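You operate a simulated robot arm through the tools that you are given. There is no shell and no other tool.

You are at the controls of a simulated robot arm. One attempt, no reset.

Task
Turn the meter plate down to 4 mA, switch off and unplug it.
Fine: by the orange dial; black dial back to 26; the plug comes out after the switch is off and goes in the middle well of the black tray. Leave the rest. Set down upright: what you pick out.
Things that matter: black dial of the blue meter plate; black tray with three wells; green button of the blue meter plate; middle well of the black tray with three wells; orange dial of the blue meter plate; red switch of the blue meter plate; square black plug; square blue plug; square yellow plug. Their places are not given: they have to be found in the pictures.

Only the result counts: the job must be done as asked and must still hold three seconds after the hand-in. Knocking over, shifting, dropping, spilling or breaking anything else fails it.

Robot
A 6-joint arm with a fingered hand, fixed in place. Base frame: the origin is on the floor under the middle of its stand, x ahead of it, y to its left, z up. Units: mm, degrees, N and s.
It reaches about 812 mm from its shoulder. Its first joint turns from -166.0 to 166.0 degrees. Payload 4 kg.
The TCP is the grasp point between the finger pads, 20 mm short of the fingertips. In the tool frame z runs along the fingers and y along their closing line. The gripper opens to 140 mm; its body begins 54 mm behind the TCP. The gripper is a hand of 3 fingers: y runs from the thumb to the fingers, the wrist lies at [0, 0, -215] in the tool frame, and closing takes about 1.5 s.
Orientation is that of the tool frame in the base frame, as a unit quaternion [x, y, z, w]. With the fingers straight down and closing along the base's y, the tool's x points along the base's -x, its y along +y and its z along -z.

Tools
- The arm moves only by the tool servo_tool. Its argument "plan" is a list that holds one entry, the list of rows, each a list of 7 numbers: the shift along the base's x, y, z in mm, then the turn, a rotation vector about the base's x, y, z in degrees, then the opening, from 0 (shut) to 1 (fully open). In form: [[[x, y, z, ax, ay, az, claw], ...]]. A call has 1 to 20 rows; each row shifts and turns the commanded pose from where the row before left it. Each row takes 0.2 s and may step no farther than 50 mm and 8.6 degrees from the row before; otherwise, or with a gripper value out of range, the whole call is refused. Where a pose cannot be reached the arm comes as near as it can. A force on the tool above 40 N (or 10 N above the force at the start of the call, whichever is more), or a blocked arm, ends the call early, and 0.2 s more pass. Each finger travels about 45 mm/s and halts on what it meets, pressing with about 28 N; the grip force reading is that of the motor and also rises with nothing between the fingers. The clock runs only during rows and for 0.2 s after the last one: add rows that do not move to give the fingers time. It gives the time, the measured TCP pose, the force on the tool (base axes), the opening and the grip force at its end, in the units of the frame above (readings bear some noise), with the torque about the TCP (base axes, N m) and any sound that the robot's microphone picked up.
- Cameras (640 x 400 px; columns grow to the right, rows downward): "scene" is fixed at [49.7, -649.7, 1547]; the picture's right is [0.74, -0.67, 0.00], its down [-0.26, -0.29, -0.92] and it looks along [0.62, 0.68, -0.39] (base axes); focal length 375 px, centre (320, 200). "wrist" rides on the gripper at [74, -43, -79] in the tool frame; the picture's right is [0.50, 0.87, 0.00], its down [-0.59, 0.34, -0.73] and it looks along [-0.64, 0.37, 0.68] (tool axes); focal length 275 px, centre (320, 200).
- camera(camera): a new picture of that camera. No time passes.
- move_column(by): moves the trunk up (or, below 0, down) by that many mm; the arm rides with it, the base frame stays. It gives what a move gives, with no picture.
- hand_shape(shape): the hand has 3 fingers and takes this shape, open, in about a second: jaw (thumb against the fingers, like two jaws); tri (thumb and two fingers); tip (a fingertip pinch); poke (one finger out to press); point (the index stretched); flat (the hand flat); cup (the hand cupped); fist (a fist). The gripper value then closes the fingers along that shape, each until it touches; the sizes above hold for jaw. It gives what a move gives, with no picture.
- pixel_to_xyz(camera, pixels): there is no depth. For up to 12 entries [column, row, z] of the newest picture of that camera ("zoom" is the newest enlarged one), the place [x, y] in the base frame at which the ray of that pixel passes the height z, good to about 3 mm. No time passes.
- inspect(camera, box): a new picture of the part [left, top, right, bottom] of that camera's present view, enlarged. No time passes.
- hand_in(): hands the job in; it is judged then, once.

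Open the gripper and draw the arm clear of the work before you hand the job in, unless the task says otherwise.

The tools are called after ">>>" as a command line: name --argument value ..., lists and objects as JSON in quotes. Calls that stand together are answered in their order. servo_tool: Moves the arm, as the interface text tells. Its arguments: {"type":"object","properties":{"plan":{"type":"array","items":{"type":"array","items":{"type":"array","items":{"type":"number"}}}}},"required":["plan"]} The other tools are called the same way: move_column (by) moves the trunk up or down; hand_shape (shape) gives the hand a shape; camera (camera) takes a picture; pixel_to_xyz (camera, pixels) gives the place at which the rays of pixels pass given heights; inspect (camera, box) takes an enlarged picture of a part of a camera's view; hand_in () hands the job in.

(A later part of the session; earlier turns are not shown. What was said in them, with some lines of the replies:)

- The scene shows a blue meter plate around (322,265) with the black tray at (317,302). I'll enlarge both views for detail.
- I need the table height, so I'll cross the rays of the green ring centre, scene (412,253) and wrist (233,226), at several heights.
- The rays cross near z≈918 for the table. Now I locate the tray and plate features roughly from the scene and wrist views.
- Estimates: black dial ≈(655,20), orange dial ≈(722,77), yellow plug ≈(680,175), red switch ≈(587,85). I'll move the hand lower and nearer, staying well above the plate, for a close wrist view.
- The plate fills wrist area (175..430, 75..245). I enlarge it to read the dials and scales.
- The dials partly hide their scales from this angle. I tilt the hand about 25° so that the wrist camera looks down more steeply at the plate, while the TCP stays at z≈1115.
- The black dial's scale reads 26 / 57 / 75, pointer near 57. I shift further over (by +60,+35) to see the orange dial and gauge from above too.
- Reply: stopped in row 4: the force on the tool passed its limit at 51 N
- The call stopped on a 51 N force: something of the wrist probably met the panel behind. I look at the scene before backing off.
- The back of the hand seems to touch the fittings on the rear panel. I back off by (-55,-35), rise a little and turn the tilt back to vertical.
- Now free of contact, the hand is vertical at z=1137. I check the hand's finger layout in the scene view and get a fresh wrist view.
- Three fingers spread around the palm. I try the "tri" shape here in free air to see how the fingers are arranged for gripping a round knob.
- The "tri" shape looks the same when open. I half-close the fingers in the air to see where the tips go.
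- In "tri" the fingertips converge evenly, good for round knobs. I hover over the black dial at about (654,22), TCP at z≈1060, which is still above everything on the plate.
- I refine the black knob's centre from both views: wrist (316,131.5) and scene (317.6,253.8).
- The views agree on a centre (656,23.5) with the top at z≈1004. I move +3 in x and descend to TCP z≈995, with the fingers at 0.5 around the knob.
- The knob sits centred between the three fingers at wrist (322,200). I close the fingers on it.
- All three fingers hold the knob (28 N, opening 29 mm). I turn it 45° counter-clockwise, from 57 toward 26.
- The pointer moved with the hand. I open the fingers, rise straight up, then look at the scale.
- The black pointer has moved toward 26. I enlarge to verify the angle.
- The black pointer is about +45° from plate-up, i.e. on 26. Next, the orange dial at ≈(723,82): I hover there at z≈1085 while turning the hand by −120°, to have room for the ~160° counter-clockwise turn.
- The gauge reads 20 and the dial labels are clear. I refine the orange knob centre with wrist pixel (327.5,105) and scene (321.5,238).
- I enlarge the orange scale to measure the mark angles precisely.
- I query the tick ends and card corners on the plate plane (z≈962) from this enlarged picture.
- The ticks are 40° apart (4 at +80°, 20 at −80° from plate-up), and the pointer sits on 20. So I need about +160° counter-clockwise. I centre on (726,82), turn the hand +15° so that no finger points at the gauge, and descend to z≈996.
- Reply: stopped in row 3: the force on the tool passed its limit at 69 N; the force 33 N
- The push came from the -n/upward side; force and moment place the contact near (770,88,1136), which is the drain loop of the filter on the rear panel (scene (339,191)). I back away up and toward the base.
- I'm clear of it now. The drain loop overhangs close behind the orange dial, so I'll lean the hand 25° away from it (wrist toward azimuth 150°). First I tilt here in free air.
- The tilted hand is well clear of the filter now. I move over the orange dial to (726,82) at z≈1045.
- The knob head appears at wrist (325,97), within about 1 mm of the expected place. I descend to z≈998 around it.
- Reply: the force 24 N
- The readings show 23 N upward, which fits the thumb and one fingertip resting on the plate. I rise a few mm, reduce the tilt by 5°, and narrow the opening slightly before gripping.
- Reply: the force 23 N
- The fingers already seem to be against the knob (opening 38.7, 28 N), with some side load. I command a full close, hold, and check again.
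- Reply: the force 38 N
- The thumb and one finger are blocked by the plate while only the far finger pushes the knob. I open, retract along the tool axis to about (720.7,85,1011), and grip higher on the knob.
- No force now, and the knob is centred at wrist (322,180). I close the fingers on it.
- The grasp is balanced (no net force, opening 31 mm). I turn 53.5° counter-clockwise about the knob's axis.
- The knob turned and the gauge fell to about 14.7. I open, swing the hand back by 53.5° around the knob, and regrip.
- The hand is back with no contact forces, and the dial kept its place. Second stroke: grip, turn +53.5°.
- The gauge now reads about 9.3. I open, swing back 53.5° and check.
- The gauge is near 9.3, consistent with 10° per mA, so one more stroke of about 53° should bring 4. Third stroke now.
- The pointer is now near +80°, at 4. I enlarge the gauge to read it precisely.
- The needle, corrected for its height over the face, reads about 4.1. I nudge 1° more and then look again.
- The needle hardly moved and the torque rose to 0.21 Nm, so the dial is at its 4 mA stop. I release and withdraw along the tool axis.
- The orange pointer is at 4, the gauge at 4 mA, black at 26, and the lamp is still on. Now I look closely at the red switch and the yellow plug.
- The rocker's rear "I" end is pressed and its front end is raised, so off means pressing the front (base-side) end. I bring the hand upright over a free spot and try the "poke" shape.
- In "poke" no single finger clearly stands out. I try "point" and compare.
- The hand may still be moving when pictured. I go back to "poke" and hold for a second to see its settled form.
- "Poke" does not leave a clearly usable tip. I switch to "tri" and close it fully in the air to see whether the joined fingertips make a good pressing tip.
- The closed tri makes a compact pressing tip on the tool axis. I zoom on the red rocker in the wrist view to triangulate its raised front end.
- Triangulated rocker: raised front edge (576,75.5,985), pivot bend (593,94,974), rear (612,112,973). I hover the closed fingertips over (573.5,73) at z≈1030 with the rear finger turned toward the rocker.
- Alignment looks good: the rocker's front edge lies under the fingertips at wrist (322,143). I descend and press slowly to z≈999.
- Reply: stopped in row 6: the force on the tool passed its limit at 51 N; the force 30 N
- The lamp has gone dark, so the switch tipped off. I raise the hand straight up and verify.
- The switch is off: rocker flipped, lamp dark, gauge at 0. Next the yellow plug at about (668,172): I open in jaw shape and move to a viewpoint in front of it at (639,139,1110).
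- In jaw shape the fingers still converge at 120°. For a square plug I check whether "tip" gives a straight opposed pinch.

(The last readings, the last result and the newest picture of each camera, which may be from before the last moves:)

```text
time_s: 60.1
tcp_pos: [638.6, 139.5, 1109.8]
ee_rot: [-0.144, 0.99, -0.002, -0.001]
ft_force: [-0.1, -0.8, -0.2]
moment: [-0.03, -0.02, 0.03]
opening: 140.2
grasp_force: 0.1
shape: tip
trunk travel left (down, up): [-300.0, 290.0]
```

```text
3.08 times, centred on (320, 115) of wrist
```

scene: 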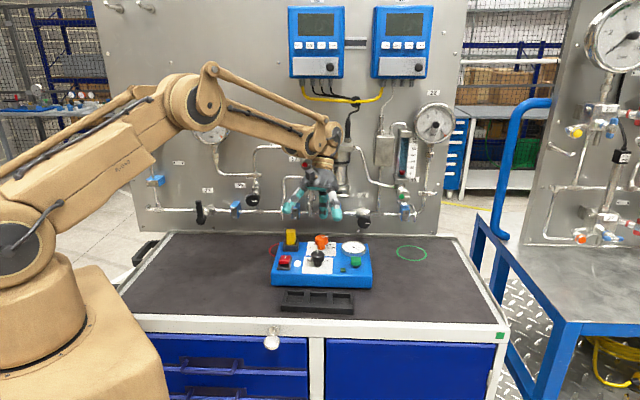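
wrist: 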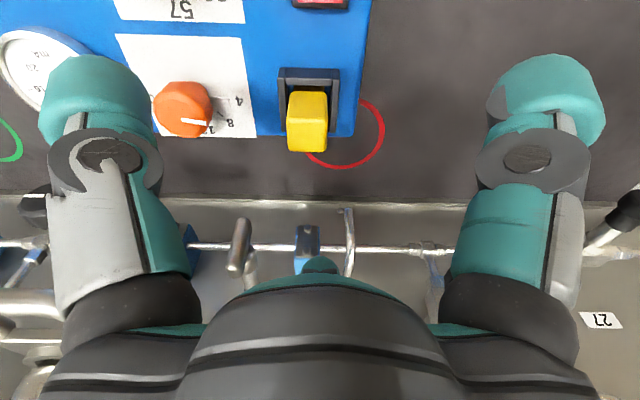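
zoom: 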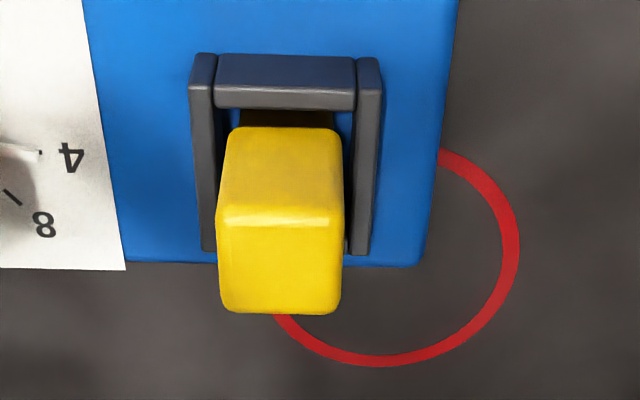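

The plug and its U-shaped socket are clear here. I test how "tip" closes at 0.35 in the air.

>>> servo_tool --plan '[[[0, 0, 0, 0, 0, 0, 0.35], [0, 0, 0, 0, 0, 0, 0.35], [0, 0, 0, 0, 0, 0, 0.35], [0, 0, 0, 0, 0, 0, 0.35], [0, 0, 0, 0, 0, 0, 0.35], [0, 0, 0, 0, 0, 0, 0.35]]]'

>>> camera --camera "wrist"

>>> inspect --camera "scene" --box '[240, 140, 340, 270]'

```text
time_s: 61.5
tcp_pos: [637.7, 138.6, 1108.6]
ee_rot: [-0.144, 0.99, -0.002, -0.002]
ft_force: [-0.8, 0.1, 0.6]
moment: [0.0, 0.02, 0.0]
opening: 49.1
grasp_force: 0.0
shape: tip
trunk travel left (down, up): [-300.0, 290.0]
```

```text
taken
```

wrist: 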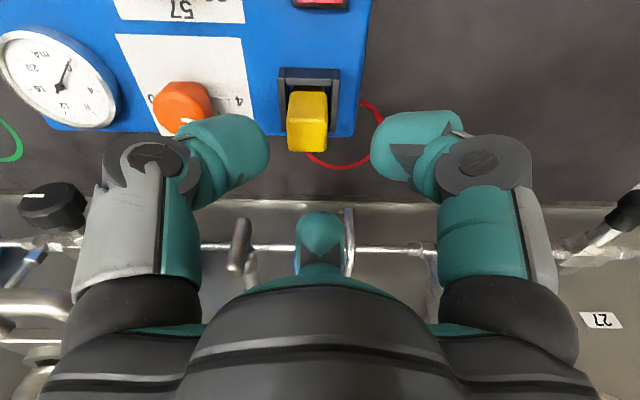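

```text
3.08 times, centred on (290, 205) of scene
```

zoom: 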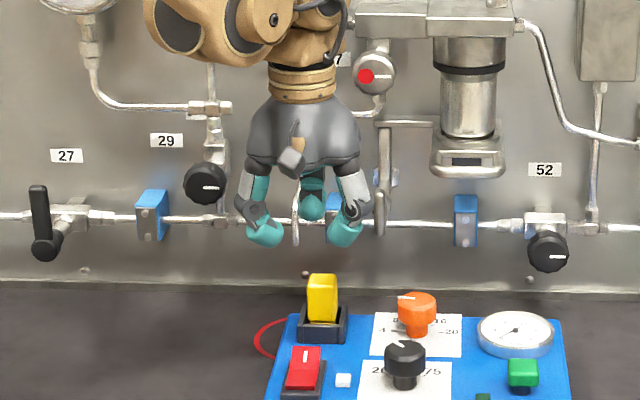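

All shapes close the same way, so I use jaw with a three-point hold: rear finger flat on the plug's back, the others on its front corners. The plug centre is at about (666,156), body z 977–1018, socket walls up to z≈981. I hover over it at z≈1060.

>>> hand_shape --shape "jaw"

>>> servo_tool --plan '[[[9.4, 5.7, -10, 0, 0, 0, 0.42], [9.4, 5.7, -13, 0, 0, 0, 0.42], [9.3, 5.8, -13, 0, 0, 0, 0.42], [0, 0, -12, 0, 0, 0, 0.42], [0, 0, 0, 0, 0, 0, 0.42], [0, 0, 0, 0, 0, 0, 0.42], [0, 0, 0, 0, 0, 0, 0.42]]]'

>>> camera --camera "wrist"

>>> inspect --camera "scene" --box '[250, 170, 350, 270]'

```text
time_s: 62.4
tcp_pos: [638.7, 138.9, 1110.0]
ee_rot: [-0.145, 0.989, -0.002, -0.001]
ft_force: [0.0, -0.5, 0.0]
moment: [0.04, -0.01, 0.05]
opening: 140.0
grasp_force: 0.0
shape: jaw
trunk travel left (down, up): [-300.0, 290.0]
```

```text
time_s: 64.0
tcp_pos: [668.5, 155.6, 1060.9]
ee_rot: [-0.145, 0.989, -0.001, -0.001]
ft_force: [0.0, 0.3, -1.0]
moment: [-0.03, -0.04, -0.06]
opening: 59.1
grasp_force: 0.0
shape: jaw
trunk travel left (down, up): [-300.0, 290.0]
```

```text
taken
```

wrist: 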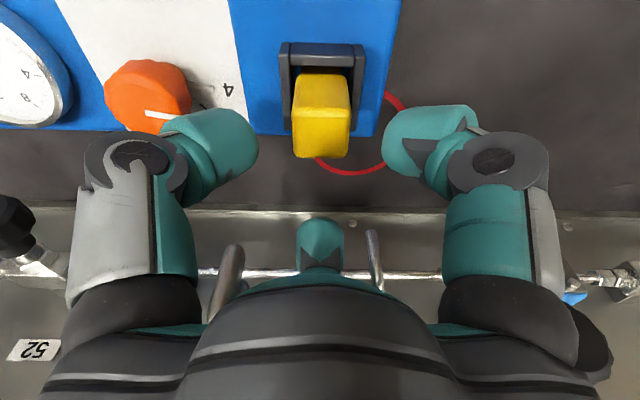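

```text
4.00 times, centred on (300, 220) of scene
```

zoom: 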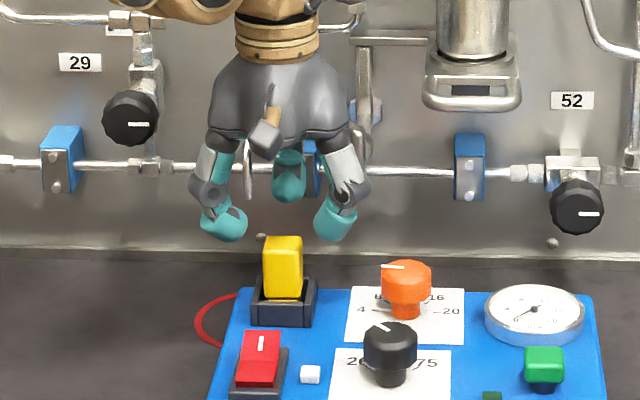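

The plug is near the axis; I zoom to measure its centring precisely.

>>> inspect --camera "wrist" --box '[260, 30, 390, 180]'

```text
2.67 times, centred on (325, 105) of wrist
```

zoom: 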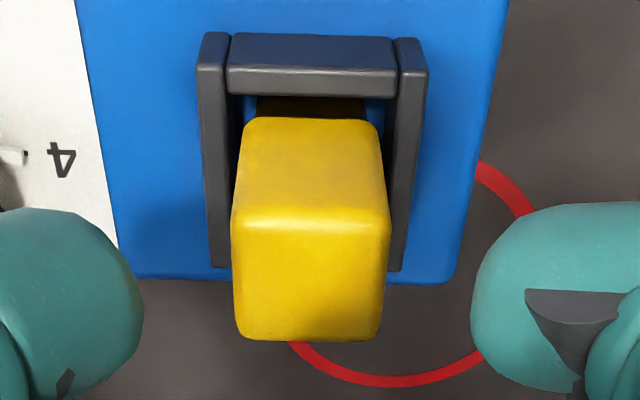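

The plug's centre is within 2 mm of the tool axis. I correct by (-1.4,-1.4) and lower to z≈1026, so the fingertips reach about 20 mm down its sides, above the socket walls.

>>> servo_tool --plan '[[[-1.4, -1.4, -10, 0, 0, 0, 0.42], [0, 0, -10, 0, 0, 0, 0.42], [0, 0, -10, 0, 0, 0, 0.42], [0, 0, -5, 0, 0, 0, 0.42], [0, 0, 0, 0, 0, 0, 0.42]]]'

>>> camera --camera "wrist"

>>> inspect --camera "scene" --box '[260, 200, 330, 260]'

```text
time_s: 65.2
tcp_pos: [666.3, 153.9, 1026.9]
ee_rot: [-0.144, 0.99, -0.002, -0.001]
ft_force: [0.4, 0.2, 0.3]
moment: [0.0, -0.02, -0.02]
opening: 59.2
grasp_force: 0.0
shape: jaw
trunk travel left (down, up): [-300.0, 290.0]
```

```text
taken
```

wrist: 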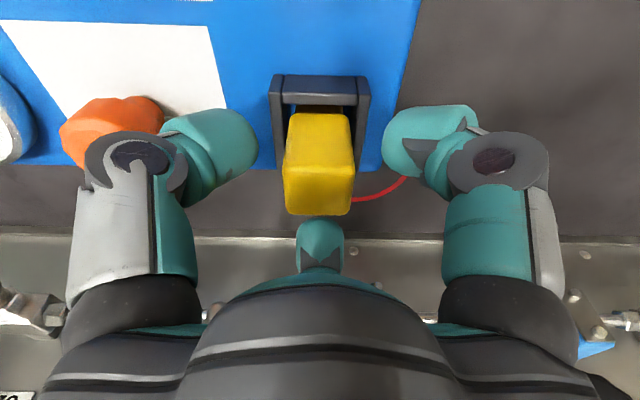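

```text
6.67 times, centred on (295, 230) of scene
```

zoom: 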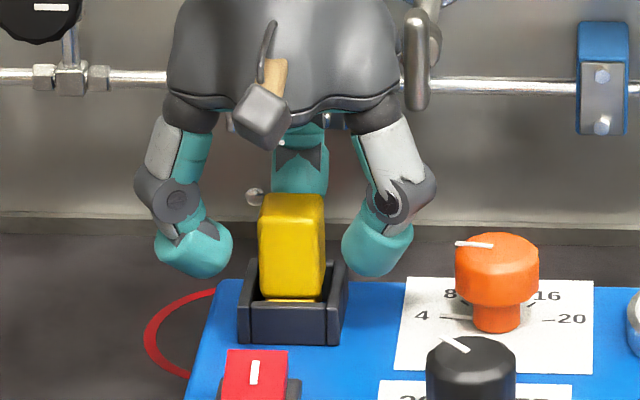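

The fingers straddle the plug with tips above the socket walls. I close them on it.

>>> servo_tool --plan '[[[0, 0, 0, 0, 0, 0, 0.25], [0, 0, 0, 0, 0, 0, 0.1], [0, 0, 0, 0, 0, 0, 0.0], [0, 0, 0, 0, 0, 0, 0.0], [0, 0, 0, 0, 0, 0, 0.0], [0, 0, 0, 0, 0, 0, 0.0]]]'

>>> camera --camera "wrist"

>>> inspect --camera "scene" --box '[260, 200, 330, 260]'

```text
time_s: 66.6
tcp_pos: [665.2, 154.7, 1026.2]
ee_rot: [-0.144, 0.99, -0.002, -0.001]
ft_force: [-0.2, 0.0, 0.5]
moment: [0.04, 0.01, -0.03]
opening: 26.4
grasp_force: 27.7
shape: jaw
trunk travel left (down, up): [-300.0, 290.0]
```

```text
taken
```

wrist: 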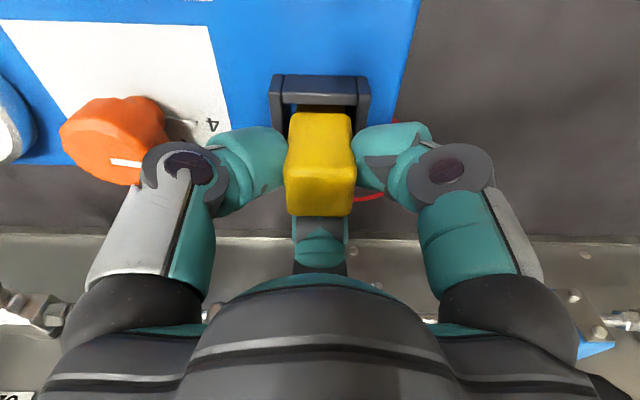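

```text
6.67 times, centred on (295, 230) of scene
```

zoom: 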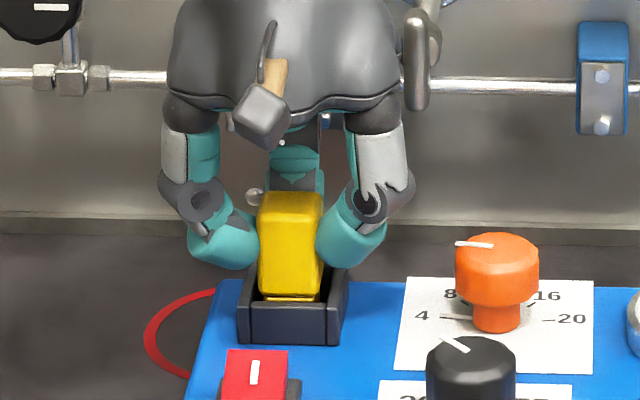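

Gripped evenly on three sides (opening 26 mm, 28 N). I pull straight up in small steps.

>>> servo_tool --plan '[[[0, 0, 3, 0, 0, 0, 0], [0, 0, 3, 0, 0, 0, 0], [0, 0, 3, 0, 0, 0, 0], [0, 0, 4, 0, 0, 0, 0], [0, 0, 5, 0, 0, 0, 0], [0, 0, 6, 0, 0, 0, 0], [0, 0, 0, 0, 0, 0, 0]]]'

>>> inspect --camera "scene" --box '[260, 200, 330, 260]'

>>> camera --camera "wrist"

```text
time_s: 68.2
tcp_pos: [664.0, 153.7, 1049.6]
ee_rot: [-0.145, 0.989, -0.002, -0.002]
ft_force: [0.1, -0.1, -0.6]
moment: [0.0, -0.02, -0.01]
opening: 26.7
grasp_force: 27.9
shape: jaw
trunk travel left (down, up): [-300.0, 290.0]
```

```text
6.67 times, centred on (295, 230) of scene
```

zoom: 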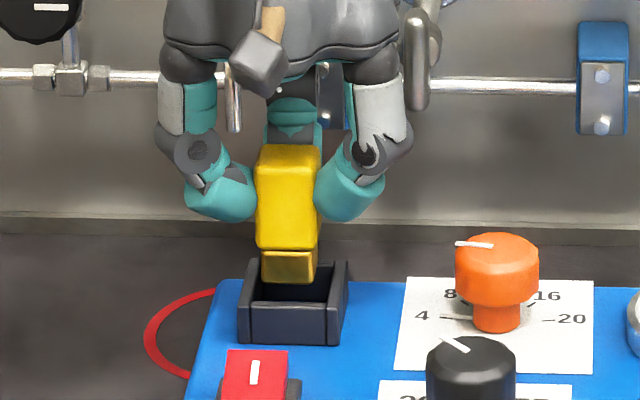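

```text
taken
```

wrist: 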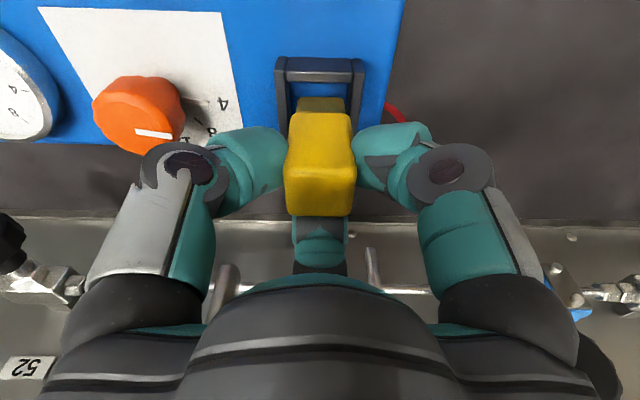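

The plug is coming out; a smaller base part shows below the body. I keep lifting straight, then move away from the panel toward the front at z≈1110.

>>> servo_tool --plan '[[[0, 0, 8, 0, 0, 0, 0], [0, 0, 10, 0, 0, 0, 0], [0, 0, 12, 0, 0, 0, 0], [-7, -7, 12, 0, 0, 0, 0], [-14, -14, 12, 0, 0, 0, 0], [-14, -14, 8, 0, 0, 0, 0], [0, 0, 0, 0, 0, 0, 0]]]'

>>> inspect --camera "scene" --box '[250, 180, 370, 320]'

>>> camera --camera "wrist"

```text
time_s: 69.8
tcp_pos: [629.6, 117.3, 1112.7]
ee_rot: [-0.144, 0.99, -0.002, -0.002]
ft_force: [-1.2, 0.2, -1.0]
moment: [0.01, 0.0, 0.0]
opening: 26.8
grasp_force: 28.4
shape: jaw
trunk travel left (down, up): [-300.0, 290.0]
```

```text
2.86 times, centred on (310, 250) of scene
```

zoom: 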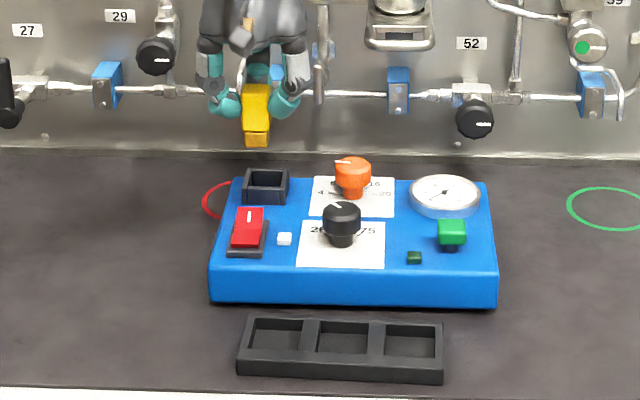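

```text
taken
```

wrist: 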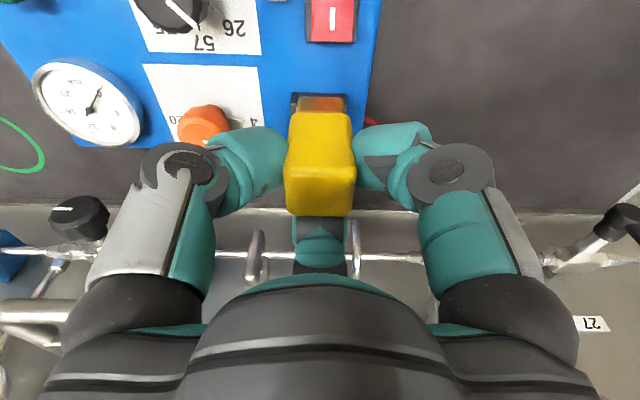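

The plug is fully out, upright in the hand, socket empty. I carry it over the plate (bottom well above the knobs) to hover over the middle well at about (581,-61).

>>> servo_tool --plan '[[[-8, -30, 0, 0, 0, 0, 0], [-8, -30, 0, 0, 0, 0, 0], [-8, -30, 0, 0, 0, 0, 0], [-8, -30, 0, 0, 0, 0, 0], [-8, -30, 0, 0, 0, 0, 0], [-8.6, -28, 0, 0, 0, 0, 0], [0, 0, 0, 0, 0, 0, 0]]]'

>>> camera --camera "wrist"

>>> inspect --camera "wrist" --box '[200, 0, 440, 150]'

>>> inspect --camera "scene" --box '[250, 200, 370, 330]'

```text
time_s: 71.4
tcp_pos: [581.4, -60.0, 1111.2]
ee_rot: [-0.145, 0.989, -0.001, -0.002]
ft_force: [0.3, 0.0, 0.1]
moment: [0.0, 0.0, 0.01]
opening: 26.4
grasp_force: 28.4
shape: jaw
trunk travel left (down, up): [-300.0, 290.0]
```

```text
taken
```

wrist: 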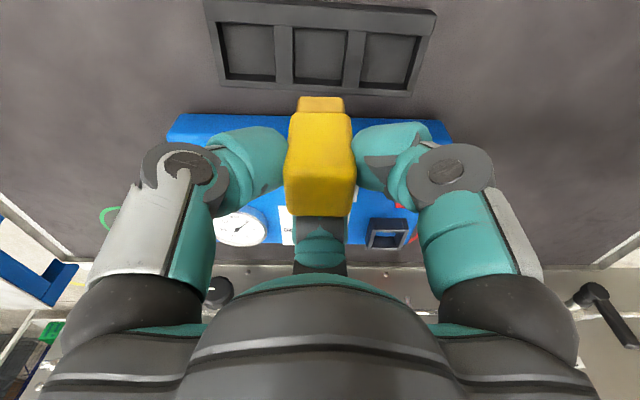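

```text
2.67 times, centred on (320, 75) of wrist
```

zoom: 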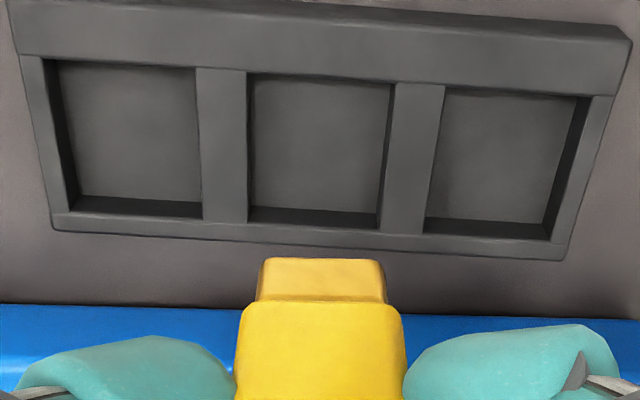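

```text
3.08 times, centred on (310, 265) of scene
```

zoom: 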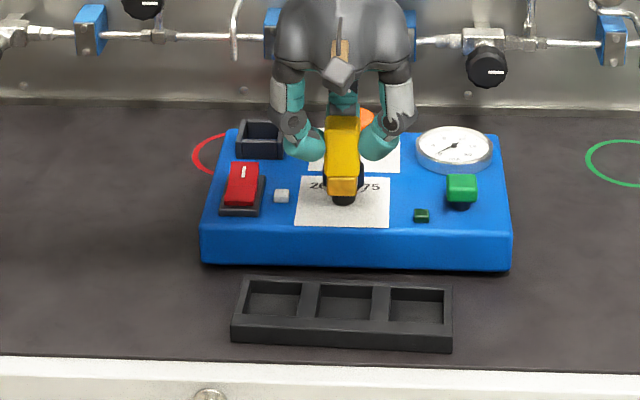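

The middle well shows at wrist (319,56). I cross-check its position and height with both cameras.

>>> pixel_to_xyz --camera "wrist" --pixels '[[318.9, 56.3, 925], [318.9, 56.3, 930], [318.9, 56.3, 935], [318.9, 56.3, 940], [217, 86, 918], [410, 96, 918]]'

>>> pixel_to_xyz --camera "scene" --pixels '[[318.1, 298.1, 925], [318.1, 298.1, 930], [318.1, 298.1, 935], [318.1, 298.1, 940]]'

>>> inspect --camera "scene" --box '[275, 282, 365, 322]'

>>> inspect --camera "wrist" --box '[190, 0, 450, 110]'

```text
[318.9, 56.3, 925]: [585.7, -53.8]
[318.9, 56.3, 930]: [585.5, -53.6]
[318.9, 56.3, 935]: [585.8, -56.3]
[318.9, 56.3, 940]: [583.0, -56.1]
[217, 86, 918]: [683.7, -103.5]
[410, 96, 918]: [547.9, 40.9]
```

```text
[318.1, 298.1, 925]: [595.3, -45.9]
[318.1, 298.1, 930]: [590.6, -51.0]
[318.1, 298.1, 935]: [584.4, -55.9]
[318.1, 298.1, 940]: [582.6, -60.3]
```

```text
7.11 times, centred on (320, 302) of scene
```

zoom: 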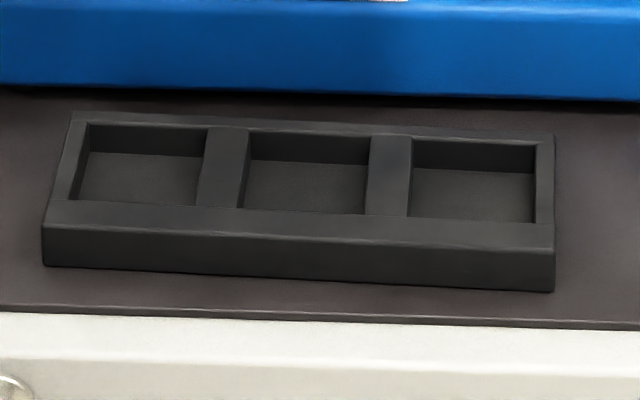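

```text
2.46 times, centred on (320, 55) of wrist
```

zoom: 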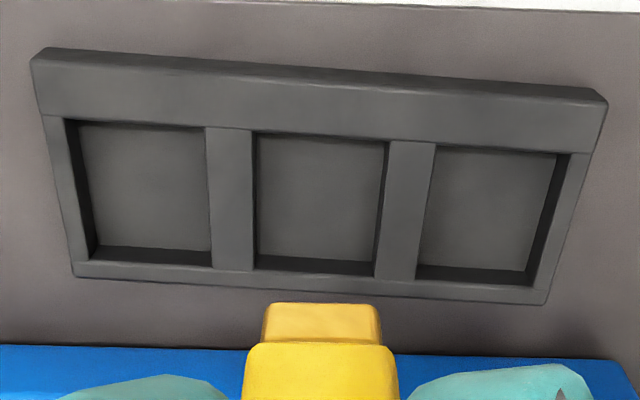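

Both cameras agree on the middle well at (585,-55.5), tray top z≈934. I align with the tray (−3.5° turn), centre, and lower the plug to just above the rim.

>>> servo_tool --plan '[[[2.5, 4.5, -10, 0, 0, -3.5, 0], [0, 0, -25, 0, 0, 0, 0], [0, 0, -25, 0, 0, 0, 0], [0, 0, -25, 0, 0, 0, 0], [0, 0, -16, 0, 0, 0, 0], [0, 0, 0, 0, 0, 0, 0]]]'

>>> camera --camera "wrist"

>>> inspect --camera "scene" --box '[275, 240, 365, 320]'

>>> inspect --camera "wrist" --box '[240, 30, 400, 180]'

```text
time_s: 72.8
tcp_pos: [583.9, -56.5, 1010.2]
ee_rot: [-0.114, 0.993, -0.001, -0.002]
ft_force: [-0.5, 0.3, -0.9]
moment: [0.01, 0.0, 0.01]
opening: 26.5
grasp_force: 27.6
shape: jaw
trunk travel left (down, up): [-300.0, 290.0]
```

```text
taken
```

wrist: 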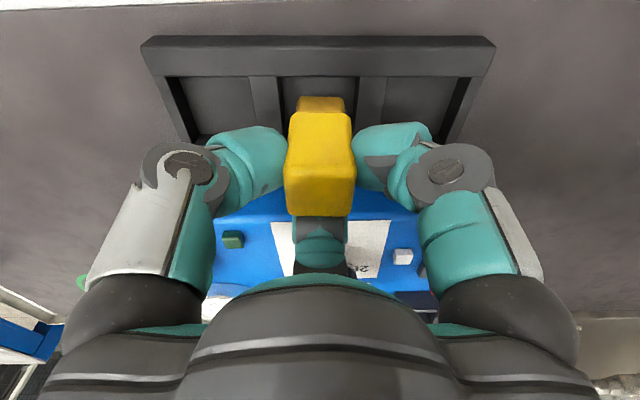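

```text
5.00 times, centred on (320, 280) of scene
```

zoom: 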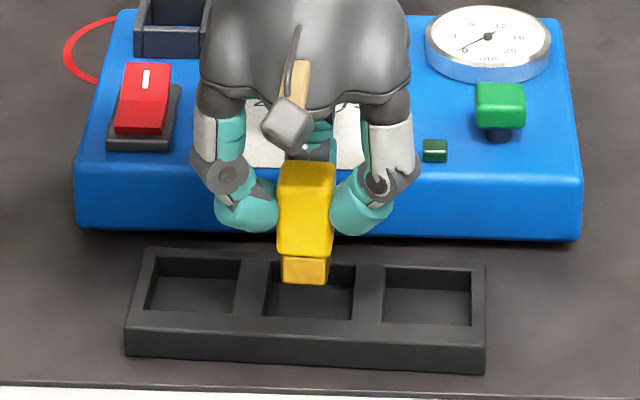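

```text
2.67 times, centred on (320, 105) of wrist
```

zoom: 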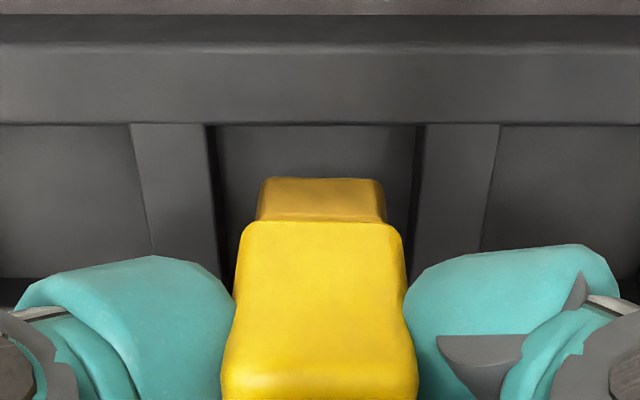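

The plug's base is over the middle well with clearance on all sides. I shift +2 mm rearward and lower slowly into the well.

>>> servo_tool --plan '[[[1.4, 1.5, -3, 0, 0, 0, 0], [0, 0, -4, 0, 0, 0, 0], [0, 0, -4, 0, 0, 0, 0], [0, 0, -4, 0, 0, 0, 0], [0, 0, -3, 0, 0, 0, 0], [0, 0, 0, 0, 0, 0, 0]]]'

>>> camera --camera "wrist"

>>> inspect --camera "scene" --box '[275, 240, 365, 320]'

```text
time_s: 74.2
tcp_pos: [585.3, -53.9, 993.1]
ee_rot: [-0.114, 0.993, -0.002, -0.001]
ft_force: [0.3, 0.2, -1.0]
moment: [-0.02, 0.01, -0.01]
opening: 26.5
grasp_force: 27.9
shape: jaw
trunk travel left (down, up): [-300.0, 290.0]
```

```text
taken
```

wrist: 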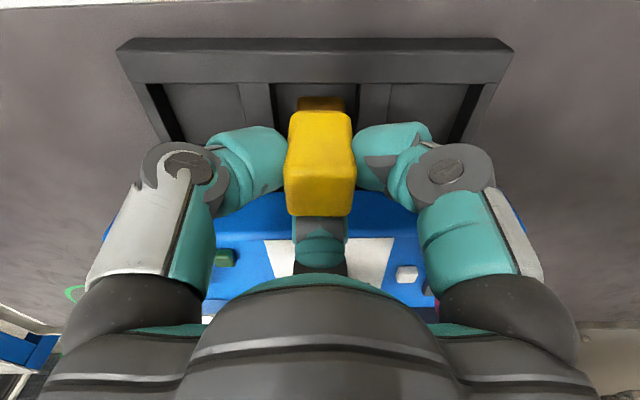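

```text
5.00 times, centred on (320, 280) of scene
```

zoom: 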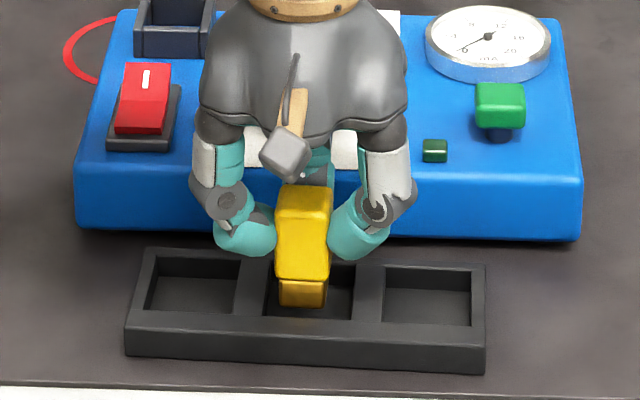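

The plug is inside the well, not yet touching. I lower in 1 mm steps until it touches the floor.

>>> servo_tool --plan '[[[0, 0, -1, 0, 0, 0, 0], [0, 0, -1, 0, 0, 0, 0], [0, 0, -1, 0, 0, 0, 0], [0, 0, -1, 0, 0, 0, 0], [0, 0, 0, 0, 0, 0, 0]]]'

>>> inspect --camera "scene" --box '[295, 260, 345, 310]'

```text
time_s: 75.4
tcp_pos: [585.4, -51.5, 988.7]
ee_rot: [-0.114, 0.993, -0.002, -0.002]
ft_force: [-0.1, 0.5, -0.6]
moment: [0.04, -0.03, 0.0]
opening: 26.5
grasp_force: 27.6
shape: jaw
trunk travel left (down, up): [-300.0, 290.0]
```

```text
8.00 times, centred on (320, 285) of scene
```

zoom: 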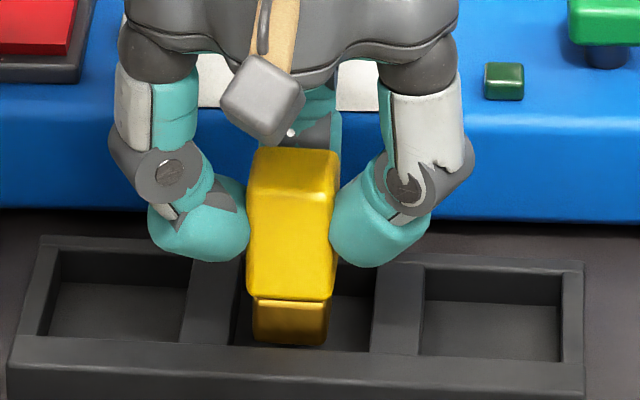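

Still no contact; the base is near the well floor. I continue in 1 mm steps.

>>> servo_tool --plan '[[[0, 0, -1, 0, 0, 0, 0], [0, 0, -1, 0, 0, 0, 0], [0, 0, -1, 0, 0, 0, 0], [0, 0, 0, 0, 0, 0, 0]]]'

>>> inspect --camera "scene" --box '[295, 260, 345, 310]'

```text
time_s: 76.4
tcp_pos: [586.6, -52.4, 984.5]
ee_rot: [-0.114, 0.993, -0.002, -0.001]
ft_force: [0.6, 0.2, -1.0]
moment: [-0.01, 0.03, 0.0]
opening: 26.5
grasp_force: 27.1
shape: jaw
trunk travel left (down, up): [-300.0, 290.0]
```

```text
8.00 times, centred on (320, 285) of scene
```

zoom: 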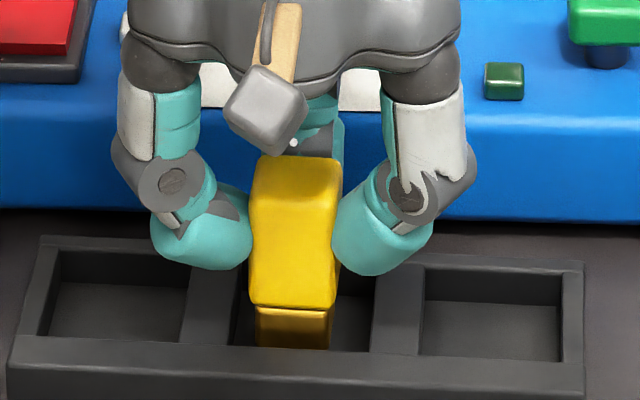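

No contact yet (force ≈ 0), and the base is sinking into the well. I continue carefully.

>>> servo_tool --plan '[[[0, 0, -1, 0, 0, 0, 0], [0, 0, -1, 0, 0, 0, 0], [0, 0, -1, 0, 0, 0, 0], [0, 0, 0, 0, 0, 0, 0]]]'

>>> inspect --camera "scene" --box '[295, 260, 345, 310]'

>>> camera --camera "wrist"

```text
time_s: 77.4
tcp_pos: [586.5, -53.1, 982.8]
ee_rot: [-0.114, 0.994, -0.002, -0.001]
ft_force: [-0.6, 0.1, -1.0]
moment: [-0.01, -0.01, 0.01]
opening: 26.1
grasp_force: 27.9
shape: jaw
trunk travel left (down, up): [-300.0, 290.0]
```

```text
8.00 times, centred on (320, 285) of scene
```

zoom: 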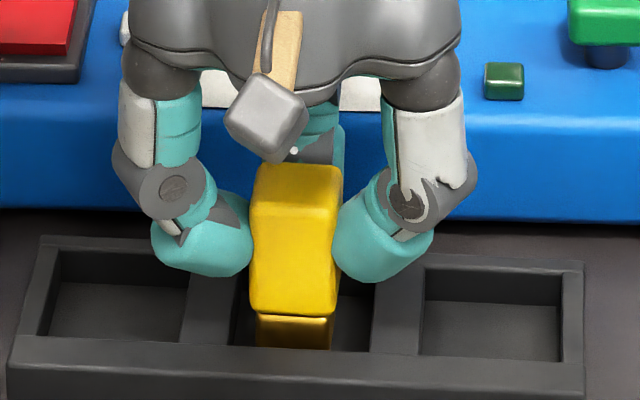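

```text
taken
```

wrist: 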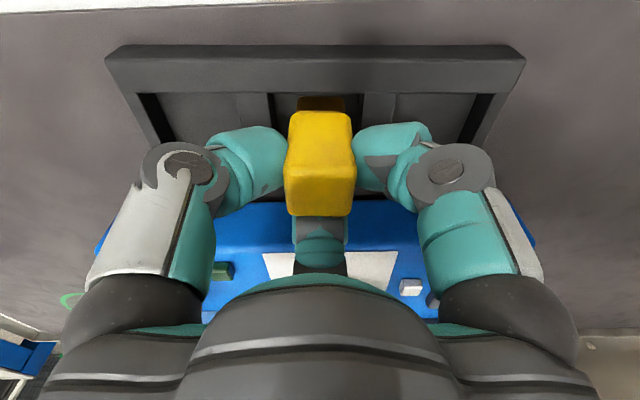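

Still force-free, with the fingertips well above the tray rim. I go down another 4 mm.

>>> servo_tool --plan '[[[0, 0, -1, 0, 0, 0, 0], [0, 0, -1, 0, 0, 0, 0], [0, 0, -1, 0, 0, 0, 0], [0, 0, -1, 0, 0, 0, 0], [0, 0, 0, 0, 0, 0, 0]]]'

>>> inspect --camera "scene" --box '[295, 260, 345, 310]'

```text
time_s: 78.6
tcp_pos: [584.8, -53.2, 980.0]
ee_rot: [-0.115, 0.993, -0.002, -0.001]
ft_force: [0.2, -0.9, 4.1]
moment: [-0.02, -0.03, 0.04]
opening: 26.7
grasp_force: 28.5
shape: jaw
trunk travel left (down, up): [-300.0, 290.0]
```

```text
8.00 times, centred on (320, 285) of scene
```

zoom: 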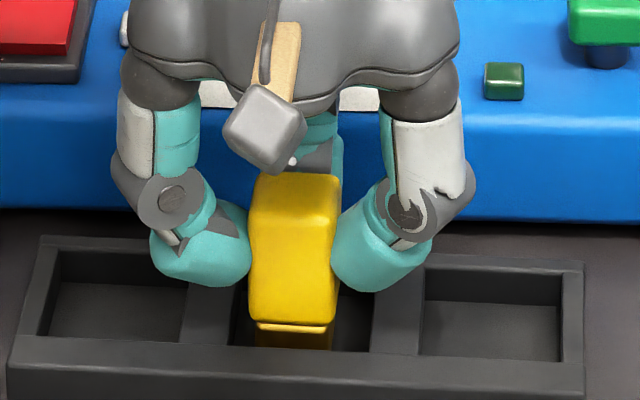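

A 4 N upward force shows the plug is standing on the well floor. I open the fingers gently and hold.

>>> servo_tool --plan '[[[0, 0, 0, 0, 0, 0, 0.22], [0, 0, 0, 0, 0, 0, 0.26], [0, 0, 0, 0, 0, 0, 0.3], [0, 0, 0, 0, 0, 0, 0.35], [0, 0, 0, 0, 0, 0, 0.35], [0, 0, 0, 0, 0, 0, 0.35]]]'

>>> camera --camera "wrist"

>>> inspect --camera "scene" --box '[295, 260, 345, 310]'

```text
time_s: 80.0
tcp_pos: [586.9, -53.3, 978.9]
ee_rot: [-0.113, 0.994, -0.002, -0.002]
ft_force: [0.5, -0.2, 0.2]
moment: [-0.02, 0.01, 0.0]
opening: 48.8
grasp_force: 0.0
shape: jaw
trunk travel left (down, up): [-300.0, 290.0]
```

```text
taken
```

wrist: 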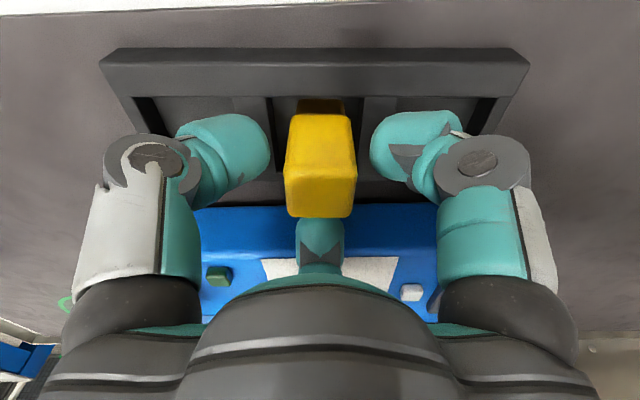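

```text
8.00 times, centred on (320, 285) of scene
```

zoom: 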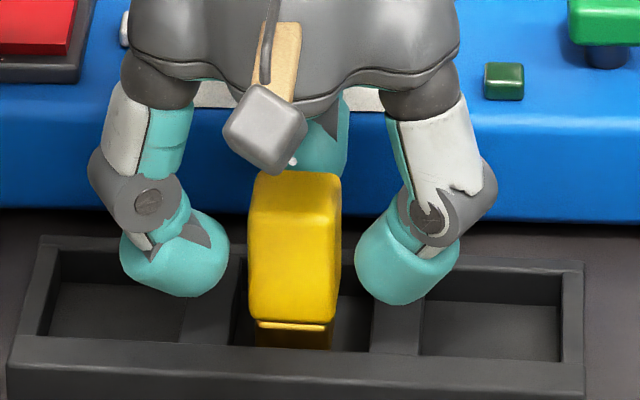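

The plug stands upright and free in the middle well. I withdraw straight up.

>>> servo_tool --plan '[[[0, 0, 8, 0, 0, 0, 0.35], [0, 0, 15, 0, 0, 0, 0.35], [0, 0, 25, 0, 0, 0, 0.35], [0, 0, 40, 0, 0, 0, 0.35], [0, 0, 45, 0, 0, 0, 0.35], [-20, -20, 45, 0, 0, 0, 0.5], [-30, -30, 30, 0, 0, 0, 0.8], [-30, -30, 0, 0, 0, 0, 1], [-30, -30, 0, 0, 0, 0, 1], [0, 0, 0, 0, 0, 0, 1], [0, 0, 0, 0, 0, 0, 1]]]'

>>> camera --camera "scene"

>>> camera --camera "wrist"

>>> inspect --camera "scene" --box '[265, 220, 385, 320]'

```text
refused: row 6 steps farther than a row can; nothing moved
```

```text
taken
```

scene: 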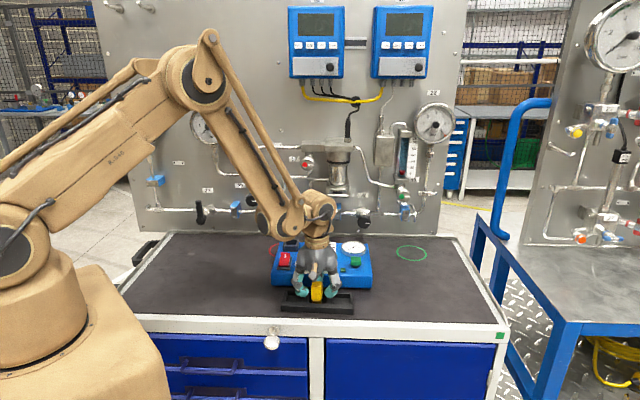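

```text
taken
```

wrist: 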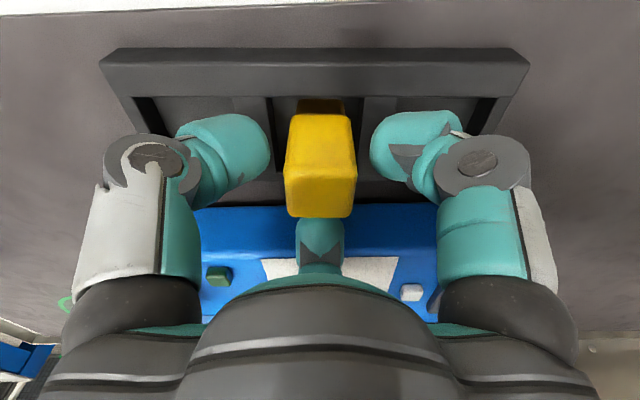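

```text
4.00 times, centred on (325, 270) of scene
```

zoom: 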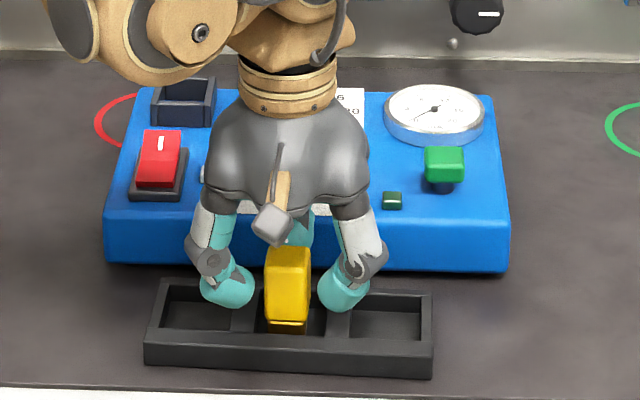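

One row was over the 50 mm step limit, so nothing moved. I repeat with smaller steps.

>>> servo_tool --plan '[[[0, 0, 8, 0, 0, 0, 0.35], [0, 0, 15, 0, 0, 0, 0.35], [0, 0, 25, 0, 0, 0, 0.35], [0, 0, 35, 0, 0, 0, 0.35], [0, 0, 40, 0, 0, 0, 0.35], [0, 0, 40, 0, 0, 0, 0.5], [-20, -20, 20, 0, 0, 0, 0.8], [-25, -25, 0, 0, 0, 0, 1], [-25, -25, 0, 0, 0, 0, 1], [-25, -25, 0, 0, 0, 0, 1], [0, 0, 0, 0, 0, 0, 1]]]'

>>> camera --camera "wrist"

>>> inspect --camera "scene" --box '[265, 220, 385, 320]'

```text
time_s: 82.4
tcp_pos: [488.2, -148.8, 1163.4]
ee_rot: [-0.114, 0.994, -0.002, -0.001]
ft_force: [0.0, -1.0, 1.1]
moment: [-0.01, 0.0, -0.01]
opening: 139.8
grasp_force: 0.0
shape: jaw
trunk travel left (down, up): [-300.0, 290.0]
```

```text
taken
```

wrist: 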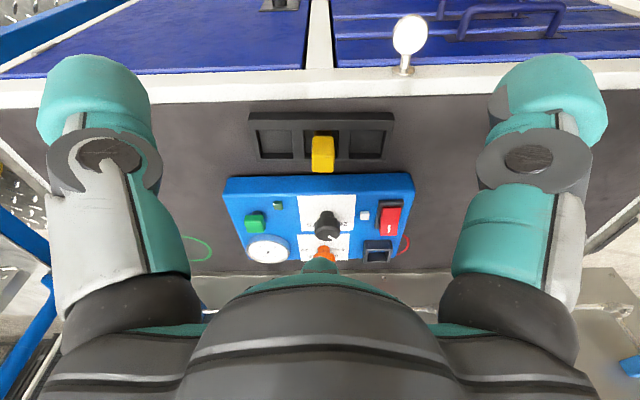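

```text
4.00 times, centred on (325, 270) of scene
```

zoom: 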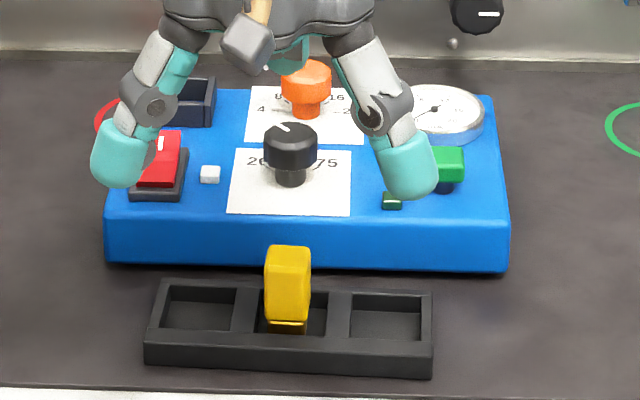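

The plug stands upright in the middle well. I draw the arm further back and do a last check of both dials, switch and plug.

>>> servo_tool --plan '[[[-15, 10, 40, 0, 0, 0, 1], [-15, 10, 40, 0, 0, 0, 1], [-15, 10, 40, 0, 0, 0, 1], [0, 0, 0, 0, 0, 0, 1]]]'

>>> inspect --camera "scene" --box '[272, 226, 378, 318]'

>>> inspect --camera "scene" --box '[300, 228, 345, 272]'

>>> inspect --camera "wrist" --box '[220, 90, 420, 260]'

```text
time_s: 83.4
tcp_pos: [448.2, -115.7, 1281.5]
ee_rot: [-0.114, 0.994, -0.002, -0.002]
ft_force: [-0.1, 0.3, -0.2]
moment: [0.0, 0.02, -0.01]
opening: 140.0
grasp_force: 0.0
shape: jaw
trunk travel left (down, up): [-300.0, 290.0]
```

```text
4.35 times, centred on (325, 272) of scene
```

zoom: 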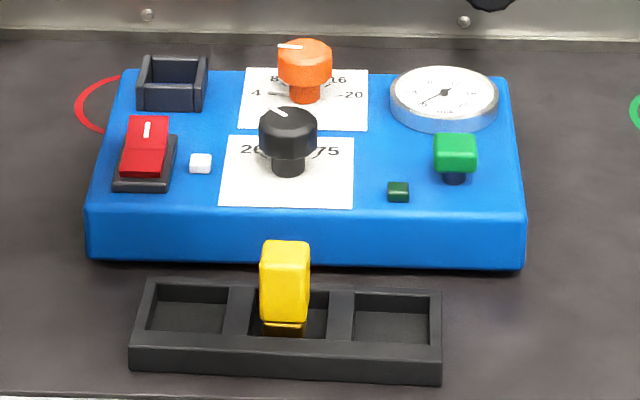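

```text
9.09 times, centred on (322, 250) of scene
```

zoom: 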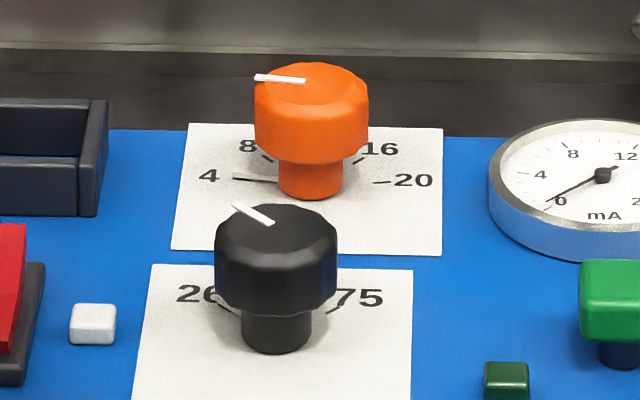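

```text
2.35 times, centred on (320, 175) of wrist
```

zoom: 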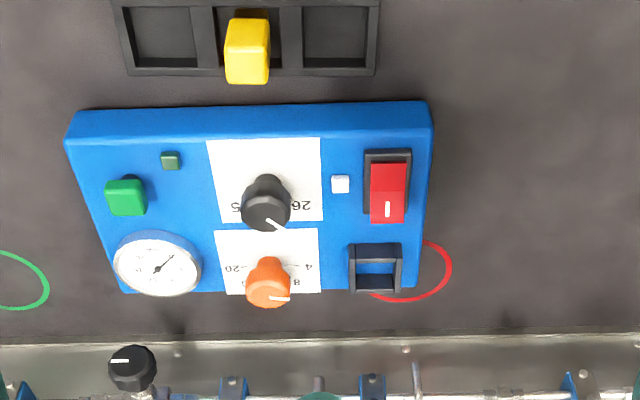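

Everything looks right; I enlarge the black dial once more to confirm its pointer is square on 26.

>>> inspect --camera "scene" --box '[305, 244, 331, 266]'

>>> inspect --camera "wrist" --box '[300, 150, 360, 225]'

```text
16.00 times, centred on (318, 255) of scene
```

zoom: 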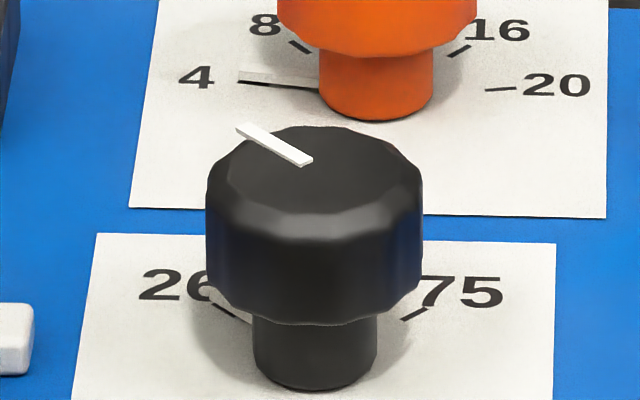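

```text
5.33 times, centred on (330, 188) of wrist
```

zoom: 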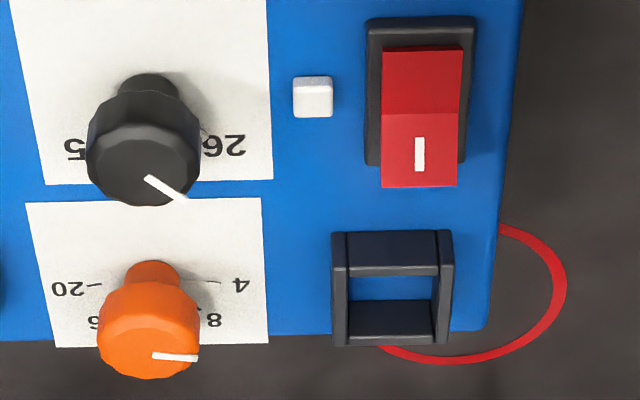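

The pointer lies on the 26 mark, orange is on 4, the switch is off with the lamp dark, and the yellow plug stands upright in the middle well. Plate and tray corners are unmoved, and the gripper is open and clear, so I hand in.

>>> hand_in

```text
The job is handed in.
```

The job is handed in. The meter plate is turned down to 4 mA, switched off and unplugged. I have no verdict from the judging yet.

- **Orange dial:** turned down from 20 to its 4 mA stop. The gauge read about 4 mA before power went off.
- **Black dial:** turned back from 57 to 26. My angle readings of the pointer ranged from about 43 to 48 degrees and averaged close to the mark at 45, so it sits on 26 to within a few degrees.
- **Red switch:** pressed off, with the lamp dark and the gauge at 0. Only then did I pull the plug.
- **Yellow plug:** standing upright in the middle well of the black tray. It was the only plug I saw.

**Contacts:** the hand touched the fittings on the rear panel twice (51 N and 69 N). The fingertips also rested briefly on the plate, and the switch press peaked at 51 N. The plate and tray corners are where they were at the start. I saw no damage, though I didn't inspect the panel fittings closely.

The gripper is open and the arm is clear of the work.
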